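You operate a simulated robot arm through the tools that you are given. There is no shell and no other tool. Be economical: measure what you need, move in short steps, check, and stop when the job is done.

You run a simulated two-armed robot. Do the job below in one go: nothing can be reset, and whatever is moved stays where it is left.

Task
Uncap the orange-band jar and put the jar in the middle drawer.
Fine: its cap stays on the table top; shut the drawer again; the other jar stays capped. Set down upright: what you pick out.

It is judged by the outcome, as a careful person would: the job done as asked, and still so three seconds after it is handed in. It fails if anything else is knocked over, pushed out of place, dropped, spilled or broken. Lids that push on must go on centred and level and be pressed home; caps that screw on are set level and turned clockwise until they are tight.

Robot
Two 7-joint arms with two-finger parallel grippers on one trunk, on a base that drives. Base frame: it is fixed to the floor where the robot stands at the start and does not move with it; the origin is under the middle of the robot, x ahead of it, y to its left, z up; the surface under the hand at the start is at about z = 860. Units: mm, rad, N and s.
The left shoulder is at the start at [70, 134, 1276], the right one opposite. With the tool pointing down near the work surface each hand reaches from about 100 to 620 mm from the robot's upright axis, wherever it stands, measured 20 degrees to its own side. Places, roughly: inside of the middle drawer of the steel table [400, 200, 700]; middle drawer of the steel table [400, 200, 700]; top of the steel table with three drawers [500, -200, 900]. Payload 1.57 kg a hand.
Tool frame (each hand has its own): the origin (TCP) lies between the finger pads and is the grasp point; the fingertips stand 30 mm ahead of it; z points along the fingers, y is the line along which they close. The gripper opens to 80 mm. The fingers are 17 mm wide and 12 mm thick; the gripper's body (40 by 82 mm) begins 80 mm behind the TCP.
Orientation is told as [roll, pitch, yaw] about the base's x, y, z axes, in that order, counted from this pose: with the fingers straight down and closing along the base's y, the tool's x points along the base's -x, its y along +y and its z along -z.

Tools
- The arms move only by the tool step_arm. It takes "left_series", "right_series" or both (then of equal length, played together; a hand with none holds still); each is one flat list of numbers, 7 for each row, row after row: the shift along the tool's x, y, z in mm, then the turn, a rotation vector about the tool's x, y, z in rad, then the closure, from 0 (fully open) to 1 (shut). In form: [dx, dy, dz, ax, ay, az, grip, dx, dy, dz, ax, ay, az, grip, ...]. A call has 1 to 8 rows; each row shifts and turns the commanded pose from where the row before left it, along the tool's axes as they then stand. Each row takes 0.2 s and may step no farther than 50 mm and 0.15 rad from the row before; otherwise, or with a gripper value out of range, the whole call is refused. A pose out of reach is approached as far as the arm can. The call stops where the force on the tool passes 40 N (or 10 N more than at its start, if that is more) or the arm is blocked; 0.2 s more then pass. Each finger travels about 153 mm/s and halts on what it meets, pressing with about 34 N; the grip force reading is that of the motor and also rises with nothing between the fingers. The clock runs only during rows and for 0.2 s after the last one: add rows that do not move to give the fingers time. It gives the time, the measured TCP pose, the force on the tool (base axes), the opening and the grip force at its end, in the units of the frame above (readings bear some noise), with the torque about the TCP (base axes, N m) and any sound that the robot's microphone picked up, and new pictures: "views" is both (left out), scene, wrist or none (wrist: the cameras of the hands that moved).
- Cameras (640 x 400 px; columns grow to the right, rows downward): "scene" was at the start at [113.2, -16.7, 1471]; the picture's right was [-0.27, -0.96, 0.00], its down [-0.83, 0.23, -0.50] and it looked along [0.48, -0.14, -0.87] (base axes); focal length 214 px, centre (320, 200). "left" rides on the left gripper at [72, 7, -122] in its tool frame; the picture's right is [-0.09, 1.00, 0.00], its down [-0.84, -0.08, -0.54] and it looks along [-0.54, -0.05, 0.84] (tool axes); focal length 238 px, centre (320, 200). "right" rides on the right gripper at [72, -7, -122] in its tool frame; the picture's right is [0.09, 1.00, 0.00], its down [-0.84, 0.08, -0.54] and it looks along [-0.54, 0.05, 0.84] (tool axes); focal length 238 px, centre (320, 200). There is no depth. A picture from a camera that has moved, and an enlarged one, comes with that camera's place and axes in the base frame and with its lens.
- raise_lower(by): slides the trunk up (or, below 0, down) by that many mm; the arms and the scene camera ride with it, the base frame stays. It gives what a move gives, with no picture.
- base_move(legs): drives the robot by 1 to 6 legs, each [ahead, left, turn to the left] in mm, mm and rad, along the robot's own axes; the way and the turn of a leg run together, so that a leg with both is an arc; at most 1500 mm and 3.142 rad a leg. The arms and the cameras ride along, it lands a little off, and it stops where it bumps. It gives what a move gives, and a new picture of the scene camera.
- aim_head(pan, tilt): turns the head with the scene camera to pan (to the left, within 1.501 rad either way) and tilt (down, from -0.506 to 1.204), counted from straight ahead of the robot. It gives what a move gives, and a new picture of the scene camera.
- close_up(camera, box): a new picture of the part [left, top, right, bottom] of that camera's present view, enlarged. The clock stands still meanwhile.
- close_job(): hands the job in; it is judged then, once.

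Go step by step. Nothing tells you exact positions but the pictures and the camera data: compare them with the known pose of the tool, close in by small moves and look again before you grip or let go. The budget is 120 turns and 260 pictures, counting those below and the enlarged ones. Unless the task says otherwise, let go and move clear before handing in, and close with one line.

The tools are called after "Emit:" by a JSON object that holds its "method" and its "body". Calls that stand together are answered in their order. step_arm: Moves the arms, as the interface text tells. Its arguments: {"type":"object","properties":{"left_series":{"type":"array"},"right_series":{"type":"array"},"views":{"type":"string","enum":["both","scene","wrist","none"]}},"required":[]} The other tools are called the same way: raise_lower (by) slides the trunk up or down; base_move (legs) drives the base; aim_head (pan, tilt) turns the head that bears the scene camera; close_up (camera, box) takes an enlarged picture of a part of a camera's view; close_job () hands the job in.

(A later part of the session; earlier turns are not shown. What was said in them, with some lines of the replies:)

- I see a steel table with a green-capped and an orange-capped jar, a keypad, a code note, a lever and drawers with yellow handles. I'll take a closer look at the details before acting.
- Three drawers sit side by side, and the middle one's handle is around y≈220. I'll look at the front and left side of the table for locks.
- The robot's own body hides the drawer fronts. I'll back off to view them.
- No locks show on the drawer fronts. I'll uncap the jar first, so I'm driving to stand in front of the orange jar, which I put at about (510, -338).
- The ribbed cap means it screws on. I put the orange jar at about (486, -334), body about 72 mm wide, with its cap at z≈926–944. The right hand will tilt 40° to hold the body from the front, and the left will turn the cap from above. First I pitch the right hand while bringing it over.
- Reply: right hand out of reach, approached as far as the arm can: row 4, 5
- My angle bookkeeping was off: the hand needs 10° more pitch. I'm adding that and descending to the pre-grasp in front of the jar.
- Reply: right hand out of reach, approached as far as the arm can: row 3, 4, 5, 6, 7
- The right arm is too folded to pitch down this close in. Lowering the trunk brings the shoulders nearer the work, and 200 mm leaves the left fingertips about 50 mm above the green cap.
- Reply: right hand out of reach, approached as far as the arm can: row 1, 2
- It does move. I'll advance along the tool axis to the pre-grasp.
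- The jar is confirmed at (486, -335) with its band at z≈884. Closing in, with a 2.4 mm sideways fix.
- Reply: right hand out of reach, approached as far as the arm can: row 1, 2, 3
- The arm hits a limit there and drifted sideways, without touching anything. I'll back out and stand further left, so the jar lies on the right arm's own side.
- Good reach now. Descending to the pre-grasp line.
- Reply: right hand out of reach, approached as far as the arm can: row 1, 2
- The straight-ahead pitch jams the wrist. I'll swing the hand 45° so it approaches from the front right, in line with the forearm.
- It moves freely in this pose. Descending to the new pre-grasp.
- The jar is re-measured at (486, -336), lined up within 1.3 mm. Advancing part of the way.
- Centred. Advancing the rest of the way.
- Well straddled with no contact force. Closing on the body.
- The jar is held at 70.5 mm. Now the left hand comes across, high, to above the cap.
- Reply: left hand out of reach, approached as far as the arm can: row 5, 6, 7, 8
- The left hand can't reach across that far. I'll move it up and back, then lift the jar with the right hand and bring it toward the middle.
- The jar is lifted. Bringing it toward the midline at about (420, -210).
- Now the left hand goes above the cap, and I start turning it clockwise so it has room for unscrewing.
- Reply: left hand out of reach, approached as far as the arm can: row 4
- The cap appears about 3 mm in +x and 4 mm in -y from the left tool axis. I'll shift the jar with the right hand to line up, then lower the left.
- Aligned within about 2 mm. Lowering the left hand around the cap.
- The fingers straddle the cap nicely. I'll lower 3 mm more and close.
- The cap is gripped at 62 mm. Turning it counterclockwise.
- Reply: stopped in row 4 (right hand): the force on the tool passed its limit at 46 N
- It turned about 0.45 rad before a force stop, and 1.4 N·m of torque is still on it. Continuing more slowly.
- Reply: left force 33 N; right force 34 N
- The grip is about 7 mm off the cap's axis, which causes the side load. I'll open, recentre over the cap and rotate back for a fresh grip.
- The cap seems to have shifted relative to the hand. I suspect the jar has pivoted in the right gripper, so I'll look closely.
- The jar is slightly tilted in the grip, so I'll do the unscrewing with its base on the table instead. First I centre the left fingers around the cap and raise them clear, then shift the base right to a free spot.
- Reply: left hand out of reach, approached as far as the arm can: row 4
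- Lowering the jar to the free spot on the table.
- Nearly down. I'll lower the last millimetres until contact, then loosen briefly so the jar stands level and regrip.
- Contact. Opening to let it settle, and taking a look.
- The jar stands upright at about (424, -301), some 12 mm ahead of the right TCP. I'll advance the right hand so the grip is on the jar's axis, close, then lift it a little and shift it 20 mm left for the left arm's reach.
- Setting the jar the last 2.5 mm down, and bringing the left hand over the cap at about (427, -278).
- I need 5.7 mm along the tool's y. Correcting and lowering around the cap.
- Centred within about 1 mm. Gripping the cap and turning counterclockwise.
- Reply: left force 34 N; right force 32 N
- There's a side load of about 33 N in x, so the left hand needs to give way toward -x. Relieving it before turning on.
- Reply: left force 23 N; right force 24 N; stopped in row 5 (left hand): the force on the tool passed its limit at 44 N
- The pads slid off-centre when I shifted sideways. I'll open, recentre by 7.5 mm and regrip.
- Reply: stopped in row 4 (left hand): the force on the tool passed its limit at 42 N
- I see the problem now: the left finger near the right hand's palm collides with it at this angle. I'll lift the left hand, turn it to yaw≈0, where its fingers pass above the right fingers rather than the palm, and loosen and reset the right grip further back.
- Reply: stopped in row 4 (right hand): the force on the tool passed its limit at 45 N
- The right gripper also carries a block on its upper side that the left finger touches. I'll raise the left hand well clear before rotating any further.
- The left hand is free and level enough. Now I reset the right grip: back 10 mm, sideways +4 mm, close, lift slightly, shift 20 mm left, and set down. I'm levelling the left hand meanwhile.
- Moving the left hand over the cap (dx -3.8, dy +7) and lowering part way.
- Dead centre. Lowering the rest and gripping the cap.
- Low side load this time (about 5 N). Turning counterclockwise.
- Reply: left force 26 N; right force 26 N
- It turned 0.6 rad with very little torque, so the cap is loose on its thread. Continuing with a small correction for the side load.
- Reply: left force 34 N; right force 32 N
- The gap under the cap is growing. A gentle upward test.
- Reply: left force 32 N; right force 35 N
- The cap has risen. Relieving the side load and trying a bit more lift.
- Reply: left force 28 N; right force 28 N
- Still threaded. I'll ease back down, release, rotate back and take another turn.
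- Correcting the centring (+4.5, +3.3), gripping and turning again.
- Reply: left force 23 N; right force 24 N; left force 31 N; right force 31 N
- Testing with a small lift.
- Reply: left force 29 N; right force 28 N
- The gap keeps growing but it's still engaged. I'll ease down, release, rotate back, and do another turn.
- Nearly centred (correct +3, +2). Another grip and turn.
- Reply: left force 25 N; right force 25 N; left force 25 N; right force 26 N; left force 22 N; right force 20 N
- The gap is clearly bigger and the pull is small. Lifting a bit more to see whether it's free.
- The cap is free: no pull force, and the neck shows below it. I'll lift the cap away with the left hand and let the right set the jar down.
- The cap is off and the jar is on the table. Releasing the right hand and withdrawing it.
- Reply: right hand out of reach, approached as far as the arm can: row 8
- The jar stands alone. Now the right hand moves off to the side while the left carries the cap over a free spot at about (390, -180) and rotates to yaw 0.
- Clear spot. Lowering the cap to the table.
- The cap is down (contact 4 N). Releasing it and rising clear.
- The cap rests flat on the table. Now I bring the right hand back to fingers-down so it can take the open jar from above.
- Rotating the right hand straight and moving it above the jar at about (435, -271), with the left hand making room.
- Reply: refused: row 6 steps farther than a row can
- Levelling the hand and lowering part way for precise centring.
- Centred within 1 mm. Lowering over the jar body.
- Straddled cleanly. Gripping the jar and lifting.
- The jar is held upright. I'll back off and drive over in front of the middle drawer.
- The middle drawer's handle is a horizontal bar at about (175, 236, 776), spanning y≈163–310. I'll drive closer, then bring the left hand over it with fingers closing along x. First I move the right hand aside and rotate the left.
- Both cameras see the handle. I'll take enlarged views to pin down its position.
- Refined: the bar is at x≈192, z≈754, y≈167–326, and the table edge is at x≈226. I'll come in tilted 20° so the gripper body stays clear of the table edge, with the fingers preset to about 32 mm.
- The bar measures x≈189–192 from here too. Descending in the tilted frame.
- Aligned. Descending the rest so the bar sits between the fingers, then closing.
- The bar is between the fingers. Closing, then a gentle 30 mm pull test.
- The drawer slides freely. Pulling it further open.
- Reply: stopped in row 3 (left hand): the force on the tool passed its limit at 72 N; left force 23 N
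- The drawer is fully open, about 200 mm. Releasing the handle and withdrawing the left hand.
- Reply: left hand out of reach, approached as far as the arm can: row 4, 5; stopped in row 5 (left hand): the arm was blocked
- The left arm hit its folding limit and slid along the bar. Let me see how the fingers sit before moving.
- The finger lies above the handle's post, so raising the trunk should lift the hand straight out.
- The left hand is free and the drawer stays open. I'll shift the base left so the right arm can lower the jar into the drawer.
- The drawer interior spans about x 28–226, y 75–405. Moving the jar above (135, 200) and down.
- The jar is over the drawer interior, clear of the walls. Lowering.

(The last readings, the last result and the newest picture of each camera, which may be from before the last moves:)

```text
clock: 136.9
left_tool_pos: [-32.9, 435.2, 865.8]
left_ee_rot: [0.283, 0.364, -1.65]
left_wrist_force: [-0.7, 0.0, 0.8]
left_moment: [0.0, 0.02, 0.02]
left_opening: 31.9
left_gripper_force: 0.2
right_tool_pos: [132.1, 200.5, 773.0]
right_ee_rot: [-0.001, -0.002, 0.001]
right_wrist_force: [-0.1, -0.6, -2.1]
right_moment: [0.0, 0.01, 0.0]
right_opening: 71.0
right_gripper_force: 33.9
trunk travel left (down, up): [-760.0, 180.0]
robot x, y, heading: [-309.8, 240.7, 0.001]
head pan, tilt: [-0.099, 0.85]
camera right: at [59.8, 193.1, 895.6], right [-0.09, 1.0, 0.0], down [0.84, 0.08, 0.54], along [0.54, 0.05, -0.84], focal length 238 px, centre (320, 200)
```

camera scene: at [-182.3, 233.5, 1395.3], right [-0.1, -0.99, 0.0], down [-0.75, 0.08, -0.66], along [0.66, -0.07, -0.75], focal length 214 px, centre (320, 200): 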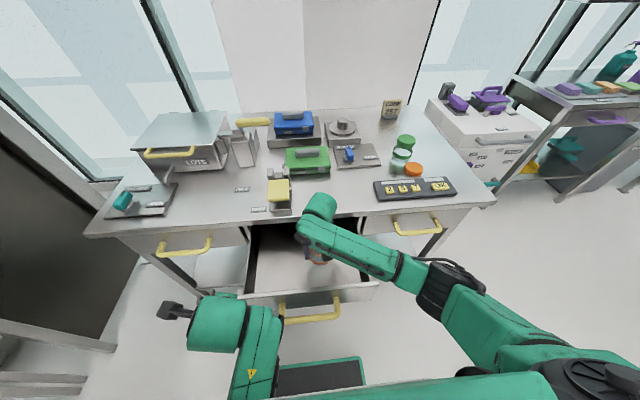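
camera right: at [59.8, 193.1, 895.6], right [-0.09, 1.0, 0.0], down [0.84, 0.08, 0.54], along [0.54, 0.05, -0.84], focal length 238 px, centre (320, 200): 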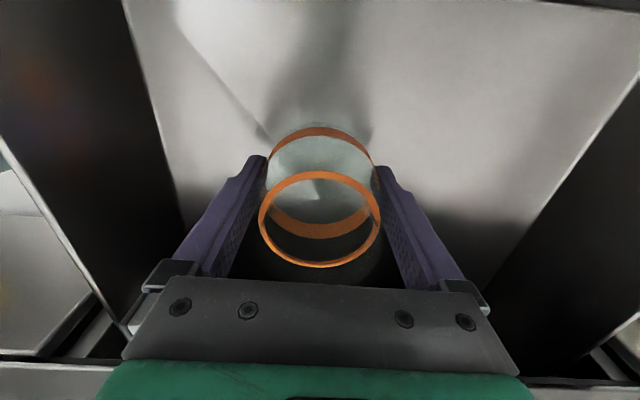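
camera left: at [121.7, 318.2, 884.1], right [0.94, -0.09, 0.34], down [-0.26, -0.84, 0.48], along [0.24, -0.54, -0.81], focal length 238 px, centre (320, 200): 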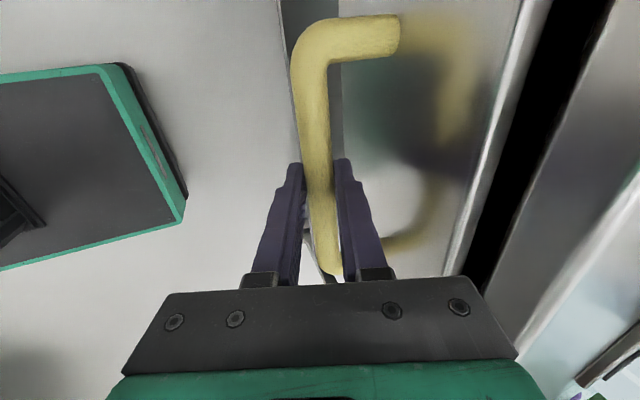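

Emit:
{"method": "step_arm", "body": {"right_series": [0, 0, 2.5, 0, 0, 0, 1, 0, 0, 2.5, 0, 0, 0, 1, 0, 0, 2.5, 0, 0, 0, 1, 0, 0, 2.5, 0, 0, 0, 1, 0, 0, 2.5, 0, 0, 0, 1, 0, 0, 0, 0, 0, 0, 1], "views": "wrist"}}

```text
clock: 138.3
left_tool_pos: [-34.5, 436.1, 865.7]
left_ee_rot: [0.283, 0.367, -1.653]
left_wrist_force: [0.1, -0.1, 0.9]
left_moment: [0.01, 0.04, -0.03]
left_opening: 32.0
left_gripper_force: 0.0
right_tool_pos: [133.1, 199.7, 760.5]
right_ee_rot: [0.001, 0.001, 0.001]
right_wrist_force: [-0.6, -0.2, -2.2]
right_moment: [-0.03, 0.0, 0.01]
right_opening: 71.2
right_gripper_force: 34.5
trunk travel left (down, up): [-760.0, 180.0]
robot x, y, heading: [-306.7, 240.1, -0.002]
head pan, tilt: [-0.099, 0.85]
camera right: at [60.2, 193.1, 883.6], right [-0.09, 1.0, 0.0], down [0.84, 0.08, 0.54], along [0.54, 0.05, -0.84], focal length 238 px, centre (320, 200)
```

right: 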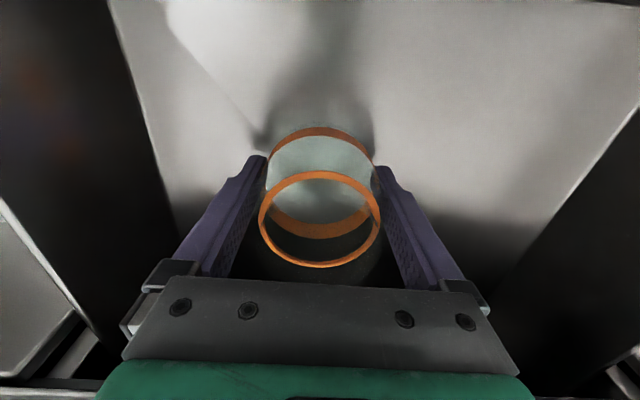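

Emit:
{"method": "step_arm", "body": {"right_series": [0, 0, 1.5, 0, 0, 0, 1, 0, 0, 1.5, 0, 0, 0, 1, 0, 0, 1.5, 0, 0, 0, 1, 0, 0, 1.5, 0, 0, 0, 1, 0, 0, 0, 0, 0, 0, 1], "views": "none"}}

```text
clock: 139.5
left_tool_pos: [-34.7, 435.9, 865.7]
left_ee_rot: [0.284, 0.365, -1.652]
left_wrist_force: [-0.5, -0.2, 0.1]
left_moment: [-0.04, 0.0, 0.0]
left_opening: 32.0
left_gripper_force: 0.0
right_tool_pos: [132.7, 199.5, 755.1]
right_ee_rot: [0.0, 0.0, 0.0]
right_wrist_force: [1.0, 0.4, -2.2]
right_moment: [0.04, 0.03, 0.01]
right_opening: 71.2
right_gripper_force: 33.5
trunk travel left (down, up): [-760.0, 180.0]
robot x, y, heading: [-308.1, 243.9, -0.005]
head pan, tilt: [-0.099, 0.85]
```

Emit:
{"method": "step_arm", "body": {"right_series": [0, 0, 1.5, 0, 0, 0, 1, 0, 0, 1.5, 0, 0, 0, 1, 0, 0, 1.5, 0, 0, 0, 1, 0, 0, 1.5, 0, 0, 0, 1, 0, 0, 0, 0, 0, 0, 1], "views": "wrist"}}

```text
clock: 140.7
left_tool_pos: [-33.3, 435.9, 864.9]
left_ee_rot: [0.281, 0.365, -1.651]
left_wrist_force: [0.4, 0.4, -0.2]
left_moment: [-0.03, -0.01, 0.02]
left_opening: 32.2
left_gripper_force: 0.0
right_tool_pos: [133.8, 200.3, 749.4]
right_ee_rot: [0.0, 0.001, -0.001]
right_wrist_force: [0.4, 0.4, -1.5]
right_moment: [0.01, 0.04, -0.01]
right_opening: 70.9
right_gripper_force: 33.9
trunk travel left (down, up): [-760.0, 180.0]
robot x, y, heading: [-312.0, 239.7, 0.004]
head pan, tilt: [-0.099, 0.85]
camera right: at [60.5, 193.7, 872.0], right [-0.09, 1.0, 0.0], down [0.84, 0.08, 0.54], along [0.54, 0.05, -0.84], focal length 238 px, centre (320, 200)
```

right: 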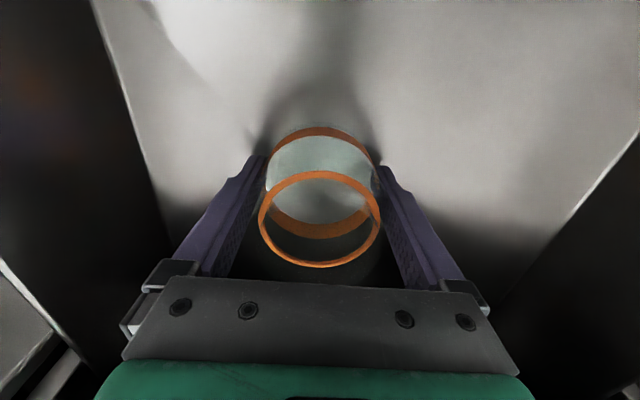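

Emit:
{"method": "step_arm", "body": {"right_series": [0, 0, 1.2, 0, 0, 0, 1, 0, 0, 1.2, 0, 0, 0, 1, 0, 0, 1.2, 0, 0, 0, 1, 0, 0, 0, 0, 0, 0, 1], "views": "none"}}

```text
clock: 141.7
left_tool_pos: [-35.7, 434.9, 866.1]
left_ee_rot: [0.287, 0.366, -1.648]
left_wrist_force: [-0.3, 0.3, -0.3]
left_moment: [0.02, 0.0, 0.02]
left_opening: 32.1
left_gripper_force: 0.1
right_tool_pos: [133.0, 201.1, 747.0]
right_ee_rot: [0.002, -0.004, 0.0]
right_wrist_force: [1.1, -3.4, 21.3]
right_moment: [-0.43, -0.03, -0.15]
right_opening: 71.0
right_gripper_force: 34.0
trunk travel left (down, up): [-760.0, 180.0]
robot x, y, heading: [-312.4, 241.8, -0.005]
head pan, tilt: [-0.099, 0.85]
```

On the drawer floor. Easing 1.2 mm, releasing and withdrawing straight up.

Emit:
{"method": "step_arm", "body": {"right_series": [0, 0, -1.2, 0, 0, 0, 1, 0, 0, 0, 0, 0, 0, 0.1, 0, 0, 0, 0, 0, 0, 0.03, 0, 0, 0, 0, 0, 0, 0, 0, 0, 0, 0, 0, 0, 0, 0, 0, -25, 0, 0, 0, 0, 0, 0, -35, 0, 0, 0, 0, 0, 0, -40, 0, 0, 0, 0], "views": "wrist"}}

Emit:
{"method": "step_arm", "body": {"right_series": [0, 0, -40, 0, 0, 0, 0, 0, 0, -40, 0, 0, 0, 0, 0, -40, 0, 0, 0, 0, 0, 0, -40, 0, 0, 0, 0, 0, 0, -40, 0, 0, 0, 0, 0]}}

```text
clock: 143.5
left_tool_pos: [-34.5, 436.2, 865.8]
left_ee_rot: [0.283, 0.366, -1.65]
left_wrist_force: [-0.1, -0.7, -0.4]
left_moment: [0.0, 0.02, 0.01]
left_opening: 32.0
left_gripper_force: 0.0
right_tool_pos: [131.9, 198.5, 848.2]
right_ee_rot: [-0.001, -0.001, 0.002]
right_wrist_force: [-0.1, 0.1, 0.4]
right_moment: [0.01, 0.0, 0.02]
right_opening: 80.2
right_gripper_force: 0.2
trunk travel left (down, up): [-760.0, 180.0]
robot x, y, heading: [-314.2, 237.9, -0.002]
head pan, tilt: [-0.099, 0.85]
camera right: at [59.1, 193.1, 970.4], right [-0.09, 1.0, 0.0], down [0.84, 0.08, 0.54], along [0.54, 0.05, -0.84], focal length 238 px, centre (320, 200)
```

right: 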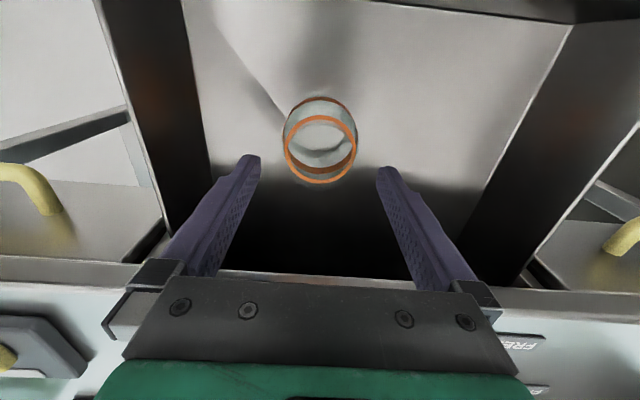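

```text
clock: 144.7
left_tool_pos: [-34.7, 433.9, 865.5]
left_ee_rot: [0.282, 0.366, -1.652]
left_wrist_force: [-0.1, 0.3, -1.8]
left_moment: [0.03, 0.02, 0.01]
left_opening: 31.9
left_gripper_force: 0.1
right_tool_pos: [132.5, 80.5, 925.7]
right_ee_rot: [0.001, 0.0, 0.001]
right_wrist_force: [0.3, -0.7, 0.0]
right_moment: [-0.02, -0.03, 0.0]
right_opening: 80.0
right_gripper_force: 0.0
trunk travel left (down, up): [-760.0, 180.0]
robot x, y, heading: [-307.0, 236.7, 0.004]
head pan, tilt: [-0.099, 0.85]
camera scene: at [-183.2, 232.4, 1395.4], right [-0.1, -0.99, 0.0], down [-0.75, 0.08, -0.66], along [0.66, -0.07, -0.75], focal length 214 px, centre (320, 200)
camera right: at [59.1, 73.0, 1048.4], right [-0.09, 1.0, 0.0], down [0.84, 0.08, 0.54], along [0.54, 0.05, -0.84], focal length 238 px, centre (320, 200)
```

scene: 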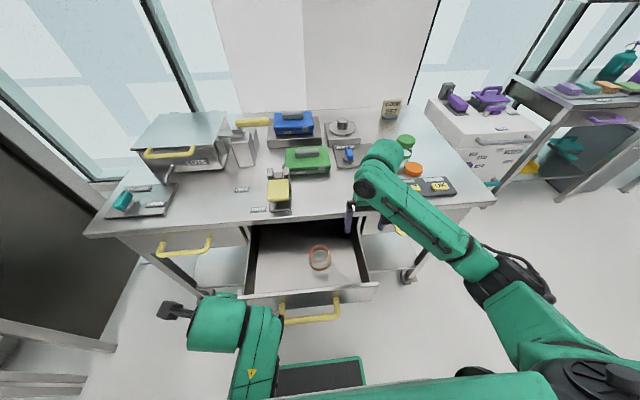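
right: 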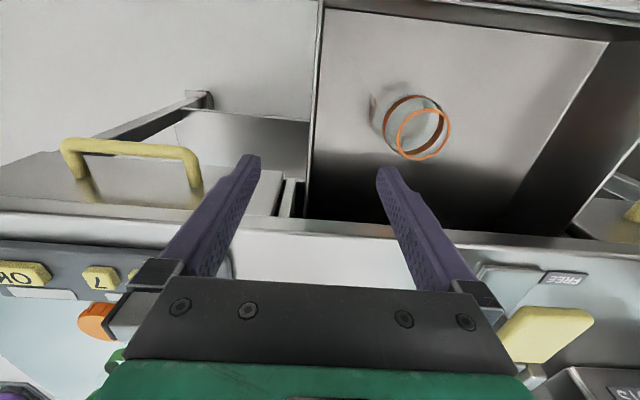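

The jar stands upright in the drawer. Next I close it by pushing the handle bar with the right hand's closed fingers. I'll lift the hand a little and back the base off for room.

Emit:
{"method": "step_arm", "body": {"right_series": [0, 0, -30, 0, 0, 0, 0, 0, 0, -30, 0, 0, 0, 0.5, 0, 0, 0, 0, 0, 0, 1], "views": "none"}}

Emit:
{"method": "base_move", "body": {"legs": [[-180, 0, 0]]}}

```text
clock: 145.5
left_tool_pos: [-35.0, 436.7, 865.0]
left_ee_rot: [0.284, 0.365, -1.651]
left_wrist_force: [0.6, 0.4, 0.0]
left_moment: [0.0, -0.01, -0.03]
left_opening: 31.9
left_gripper_force: 0.1
right_tool_pos: [132.4, 79.9, 985.8]
right_ee_rot: [-0.001, -0.001, -0.002]
right_wrist_force: [0.5, 0.1, 0.3]
right_moment: [-0.02, 0.03, -0.02]
right_opening: 0.1
right_gripper_force: 21.2
trunk travel left (down, up): [-760.0, 180.0]
robot x, y, heading: [-305.3, 242.1, -0.003]
head pan, tilt: [-0.099, 0.85]
```

```text
clock: 147.1
left_tool_pos: [-214.0, 435.9, 865.3]
left_ee_rot: [0.282, 0.366, -1.65]
left_wrist_force: [1.7, 0.3, -0.2]
left_moment: [0.03, -0.02, 0.0]
left_opening: 31.9
left_gripper_force: 0.0
right_tool_pos: [-45.5, 81.1, 985.1]
right_ee_rot: [0.0, 0.0, 0.002]
right_wrist_force: [-0.1, 0.4, -0.1]
right_moment: [0.01, -0.01, -0.01]
right_opening: 0.1
right_gripper_force: 21.6
trunk travel left (down, up): [-760.0, 180.0]
robot x, y, heading: [-487.2, 240.2, -0.005]
head pan, tilt: [-0.099, 0.85]
camera scene: at [-361.3, 233.6, 1395.2], right [-0.1, -1.0, 0.0], down [-0.75, 0.07, -0.66], along [0.66, -0.07, -0.75], focal length 214 px, centre (320, 200)
```

scene: 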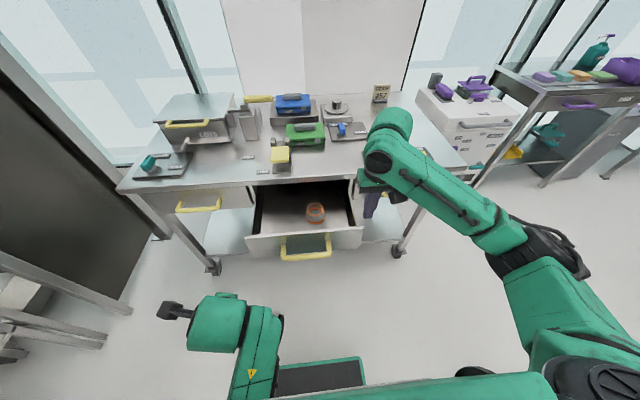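

The bar is at x≈-31. Moving the right hand in front of it.

Emit:
{"method": "step_arm", "body": {"right_series": [9, 37, 15, 0, 0, 0, 1, 9, 37, 15, 0, 0, 0, 1, 9, 37, 15, 0, 0, 0, 1, 9, 37, 15, 0, 0, 0, 1, 0, 0, 40, 0, 0, 0, 1, 0, 0, 40, 0, 0, 0, 1, 0, 0, 40, 0, 0, 0, 1, 0, 0, 0, 0, 0, 0, 1]}}

```text
clock: 148.8
left_tool_pos: [-214.4, 435.2, 864.8]
left_ee_rot: [0.282, 0.366, -1.649]
left_wrist_force: [-0.1, 0.7, 0.2]
left_moment: [0.01, -0.03, 0.02]
left_opening: 31.9
left_gripper_force: 0.1
right_tool_pos: [-80.5, 227.6, 805.6]
right_ee_rot: [0.002, -0.002, 0.002]
right_wrist_force: [0.4, 1.4, 0.7]
right_moment: [0.02, 0.02, -0.01]
right_opening: 0.2
right_gripper_force: 21.9
trunk travel left (down, up): [-760.0, 180.0]
robot x, y, heading: [-492.0, 236.4, -0.0]
head pan, tilt: [-0.099, 0.85]
camera scene: at [-362.7, 233.4, 1395.3], right [-0.1, -1.0, 0.0], down [-0.75, 0.07, -0.66], along [0.66, -0.07, -0.75], focal length 214 px, centre (320, 200)
camera right: at [-154.5, 221.6, 927.6], right [-0.09, 1.0, 0.0], down [0.84, 0.08, 0.54], along [0.54, 0.05, -0.84], focal length 238 px, centre (320, 200)
```

scene: 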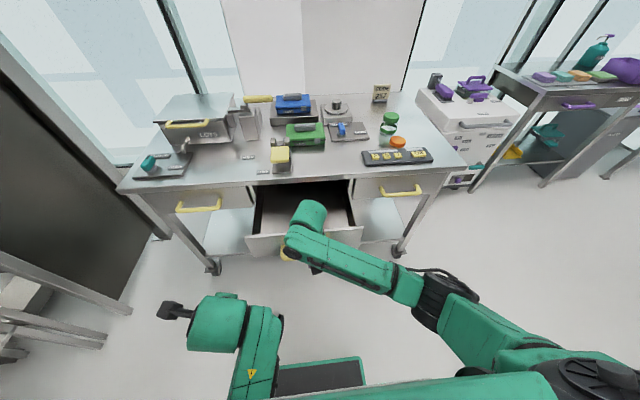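
right: 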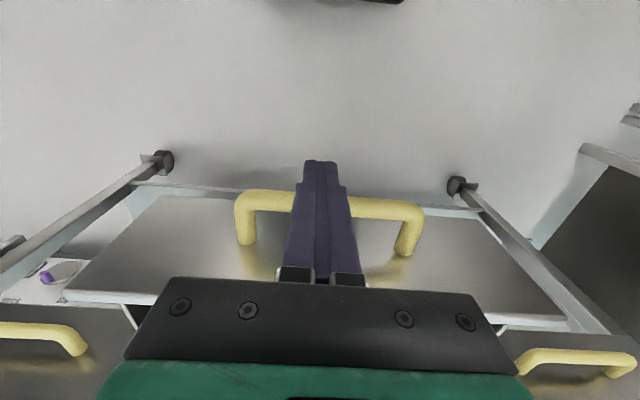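

Centred on the handle. Lowering to bar height and starting a slow push.

Emit:
{"method": "step_arm", "body": {"right_series": [0, 0, 20, 0, 0, 0, 1, 0, 0, 20, 0, 0, 0, 1, -15, 0, 0, 0, 0, 0, 1, -10, 0, 0, 0, 0, 0, 1, -6, 0, 0, 0, 0, 0, 1, -8, 0, 0, 0, 0, 0, 1, -10, 0, 0, 0, 0, 0, 1, -12, 0, 0, 0, 0, 0, 1], "views": "scene"}}

```text
clock: 150.7
left_tool_pos: [-214.6, 437.6, 865.0]
left_ee_rot: [0.283, 0.366, -1.65]
left_wrist_force: [-0.4, 0.6, 0.8]
left_moment: [0.0, 0.04, -0.01]
left_opening: 31.7
left_gripper_force: 0.0
right_tool_pos: [-20.0, 227.7, 765.6]
right_ee_rot: [0.002, 0.0, 0.001]
right_wrist_force: [-0.3, 0.3, 0.1]
right_moment: [0.0, -0.01, -0.02]
right_opening: 0.0
right_gripper_force: 21.1
trunk travel left (down, up): [-760.0, 180.0]
robot x, y, heading: [-488.6, 243.0, 0.003]
head pan, tilt: [-0.099, 0.85]
camera scene: at [-362.1, 234.0, 1395.3], right [-0.1, -1.0, 0.0], down [-0.75, 0.07, -0.66], along [0.66, -0.07, -0.75], focal length 214 px, centre (320, 200)
```

scene: 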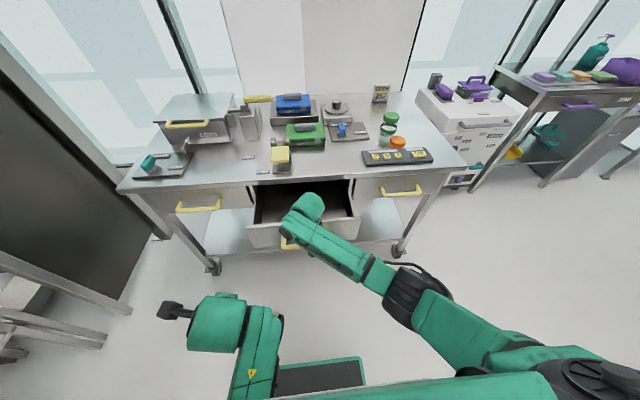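

Emit:
{"method": "step_arm", "body": {"right_series": [-8, 0, 0, 0, 0, 0, 1, -13, 0, 0, 0, 0, 0, 1, -15, 0, 0, 0, 0, 0, 1, -15, 0, 0, 0, 0, 0, 1, -15, 0, 0, 0, 0, 0, 1, -15, 0, 0, 0, 0, 0, 1, -12, 0, 0, 0, 0, 0, 1, -7, 0, 0, 0, 0, 0, 1], "views": "scene"}}

Emit:
{"method": "close_up", "body": {"camera": "scene", "box": [220, 150, 400, 270]}}

```text
clock: 152.4
left_tool_pos: [-214.0, 435.8, 864.6]
left_ee_rot: [0.283, 0.363, -1.65]
left_wrist_force: [-0.1, -0.1, 0.4]
left_moment: [-0.02, 0.01, -0.02]
left_opening: 32.0
left_gripper_force: 0.1
right_tool_pos: [44.8, 236.9, 764.7]
right_ee_rot: [0.007, 0.004, 0.022]
right_wrist_force: [-0.1, 0.0, 0.3]
right_moment: [0.01, 0.03, -0.02]
right_opening: 0.0
right_gripper_force: 20.9
right hand out of reach, approached as far as the arm can: row 6, 7, 8
trunk travel left (down, up): [-760.0, 180.0]
robot x, y, heading: [-489.0, 242.5, -0.001]
head pan, tilt: [-0.099, 0.85]
camera scene: at [-362.2, 234.4, 1395.3], right [-0.1, -1.0, 0.0], down [-0.75, 0.07, -0.66], along [0.66, -0.07, -0.75], focal length 214 px, centre (320, 200)
```

scene: 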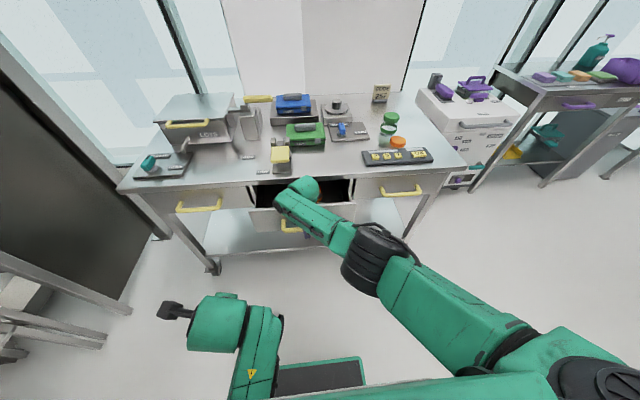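

```text
3.33 times, centred on (310, 210) of scene
camera zoom: at [-362.2, 234.4, 1395.3], right [-0.1, -1.0, 0.0], down [-0.75, 0.07, -0.66], along [0.66, -0.07, -0.75], focal length 715 px, centre (353, 167)
```

zoom: 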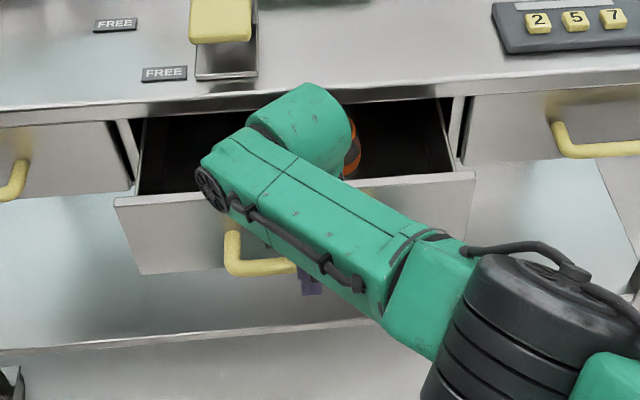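

The arm is at full reach, so I'll push the rest by driving the base forward gently.

Emit:
{"method": "base_move", "body": {"legs": [[100, 0, 0]]}}

Emit:
{"method": "close_up", "body": {"camera": "scene", "box": [220, 170, 400, 290]}}

```text
clock: 153.6
left_tool_pos: [-113.3, 437.0, 865.2]
left_ee_rot: [0.283, 0.363, -1.647]
left_wrist_force: [-0.4, -1.0, -0.4]
left_moment: [0.02, 0.01, -0.02]
left_opening: 32.0
left_gripper_force: 0.2
right_tool_pos: [145.0, 237.5, 764.9]
right_ee_rot: [0.007, 0.004, 0.022]
right_wrist_force: [0.4, 0.2, 0.2]
right_moment: [-0.01, 0.01, 0.01]
right_opening: 0.0
right_gripper_force: 21.2
trunk travel left (down, up): [-760.0, 180.0]
robot x, y, heading: [-387.0, 242.2, 0.004]
head pan, tilt: [-0.099, 0.85]
camera scene: at [-262.0, 234.4, 1395.4], right [-0.1, -1.0, 0.0], down [-0.75, 0.07, -0.66], along [0.66, -0.06, -0.75], focal length 214 px, centre (320, 200)
```

scene: 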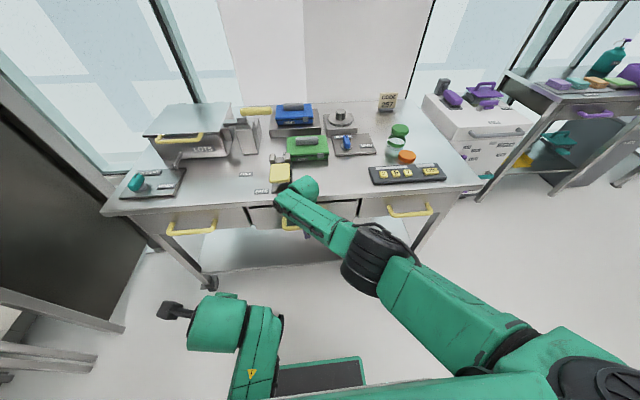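

```text
3.33 times, centred on (310, 230) of scene
camera zoom: at [-262.0, 234.4, 1395.4], right [-0.1, -1.0, 0.0], down [-0.75, 0.07, -0.66], along [0.66, -0.06, -0.75], focal length 715 px, centre (353, 100)
```

zoom: 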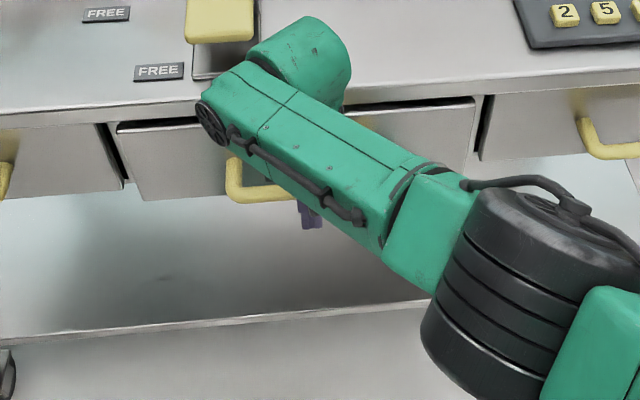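

About 30 mm left. Driving a bit more.

Emit:
{"method": "base_move", "body": {"legs": [[24, 0, 0]]}}

Emit:
{"method": "close_up", "body": {"camera": "scene", "box": [220, 170, 400, 290]}}

```text
clock: 154.4
left_tool_pos: [-91.8, 437.2, 866.1]
left_ee_rot: [0.286, 0.366, -1.647]
left_wrist_force: [0.4, 0.1, 0.4]
left_moment: [0.01, -0.01, 0.03]
left_opening: 32.1
left_gripper_force: 0.0
right_tool_pos: [167.4, 237.5, 766.6]
right_ee_rot: [0.004, 0.002, 0.023]
right_wrist_force: [-0.5, 0.6, 0.2]
right_moment: [-0.05, -0.01, 0.0]
right_opening: 0.0
right_gripper_force: 21.6
trunk travel left (down, up): [-760.0, 180.0]
robot x, y, heading: [-363.6, 241.6, 0.004]
head pan, tilt: [-0.099, 0.85]
camera scene: at [-240.4, 234.4, 1395.6], right [-0.1, -1.0, 0.0], down [-0.75, 0.07, -0.66], along [0.66, -0.06, -0.75], focal length 214 px, centre (320, 200)
```

scene: 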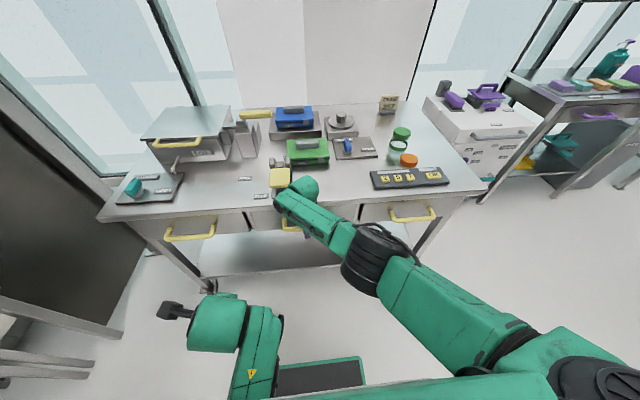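

```text
3.33 times, centred on (310, 230) of scene
camera zoom: at [-240.4, 234.4, 1395.6], right [-0.1, -1.0, 0.0], down [-0.75, 0.07, -0.66], along [0.66, -0.06, -0.75], focal length 715 px, centre (353, 100)
```

zoom: 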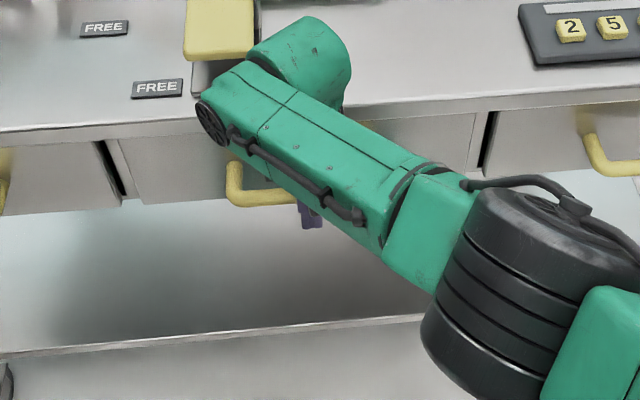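

Nearly shut. A final small push.

Emit:
{"method": "base_move", "body": {"legs": [[9, 0, 0]]}}

```text
clock: 155.2
left_tool_pos: [-83.7, 437.5, 865.9]
left_ee_rot: [0.287, 0.365, -1.646]
left_wrist_force: [0.2, 0.1, -0.6]
left_moment: [0.01, 0.0, -0.04]
left_opening: 32.0
left_gripper_force: 0.0
right_tool_pos: [173.6, 238.0, 764.3]
right_ee_rot: [0.006, 0.009, 0.023]
right_wrist_force: [-24.0, 1.2, -7.6]
right_moment: [0.1, 0.2, -0.06]
right_opening: 0.1
right_gripper_force: 21.6
trunk travel left (down, up): [-760.0, 180.0]
robot x, y, heading: [-357.6, 240.4, 0.002]
head pan, tilt: [-0.099, 0.85]
camera scene: at [-233.0, 234.5, 1395.5], right [-0.1, -1.0, 0.0], down [-0.75, 0.07, -0.66], along [0.66, -0.06, -0.75], focal length 214 px, centre (320, 200)
```

scene: 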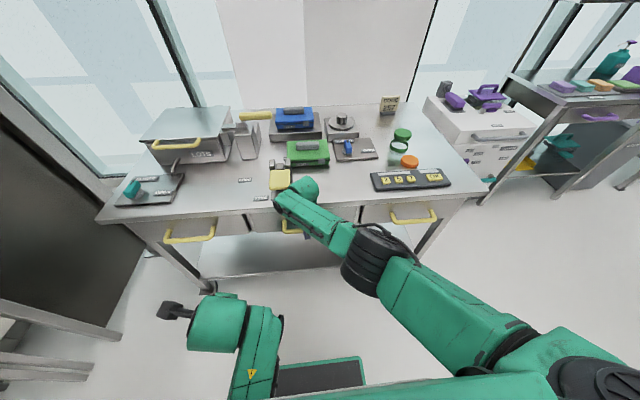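

The drawer meets its stop (24 N). Backing straight away and checking everything.

Emit:
{"method": "base_move", "body": {"legs": [[-250, 0, 0]]}}

Emit:
{"method": "step_arm", "body": {"right_series": [0, -40, -20, 0, 0, 0, 1, 0, -40, -20, 0, 0, 0, 1, 0, -40, -20, 0, 0, 0, 1, 0, -40, -20, 0, 0, 0, 1], "views": "none"}}

Emit:
{"method": "close_up", "body": {"camera": "scene", "box": [180, 80, 480, 270]}}

```text
clock: 157.0
left_tool_pos: [-339.2, 436.6, 865.3]
left_ee_rot: [0.281, 0.366, -1.648]
left_wrist_force: [0.2, 1.0, -0.4]
left_moment: [-0.02, 0.01, 0.0]
left_opening: 31.7
left_gripper_force: 0.0
right_tool_pos: [-81.1, 237.9, 763.6]
right_ee_rot: [0.007, 0.013, 0.021]
right_wrist_force: [0.3, 0.4, 0.7]
right_moment: [0.03, 0.04, -0.01]
right_opening: 0.0
right_gripper_force: 21.4
trunk travel left (down, up): [-760.0, 180.0]
robot x, y, heading: [-611.8, 236.7, 0.004]
head pan, tilt: [-0.099, 0.85]
camera scene: at [-485.1, 233.6, 1395.2], right [-0.1, -1.0, 0.0], down [-0.75, 0.07, -0.66], along [0.66, -0.06, -0.75], focal length 214 px, centre (320, 200)
```

scene: 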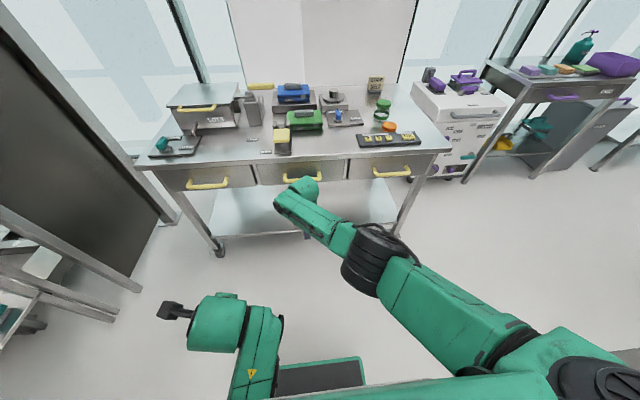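

```text
clock: 158.0
left_tool_pos: [-338.7, 436.2, 865.4]
left_ee_rot: [0.283, 0.369, -1.647]
left_wrist_force: [0.3, 0.4, 0.3]
left_moment: [0.01, 0.01, 0.0]
left_opening: 31.9
left_gripper_force: 0.1
right_tool_pos: [-74.5, 74.0, 839.2]
right_ee_rot: [0.012, 0.011, 0.023]
right_wrist_force: [0.0, 0.5, -0.1]
right_moment: [0.03, -0.04, -0.01]
right_opening: 0.0
right_gripper_force: 21.4
trunk travel left (down, up): [-760.0, 180.0]
robot x, y, heading: [-613.6, 235.8, 0.003]
head pan, tilt: [-0.099, 0.85]
```

```text
2.11 times, centred on (330, 175) of scene
camera zoom: at [-486.0, 231.6, 1395.3], right [-0.1, -1.0, 0.0], down [-0.75, 0.07, -0.66], along [0.66, -0.06, -0.75], focal length 452 px, centre (299, 253)
```

zoom: 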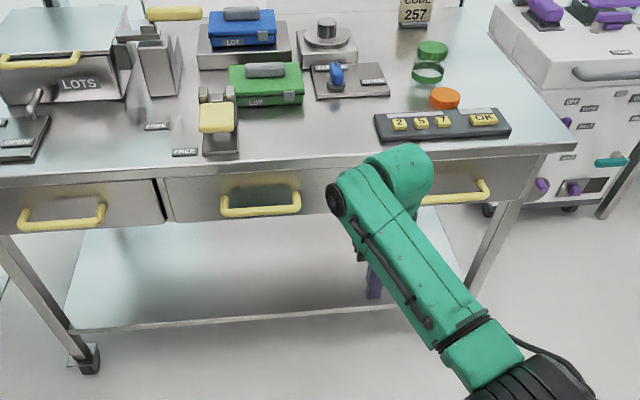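

The drawer is flush with the other two, the orange cap lies flat on the table, the green jar is still capped, and both hands are clear. Handing in.

Emit:
{"method": "close_job", "body": {}}

```text
The job is handed in.
```

The orange-band jar is uncapped and was set down upright in the middle drawer. The drawer is shut against its stop, though I didn't look inside again after closing it. The orange cap lies on the table top and the green jar is still capped.
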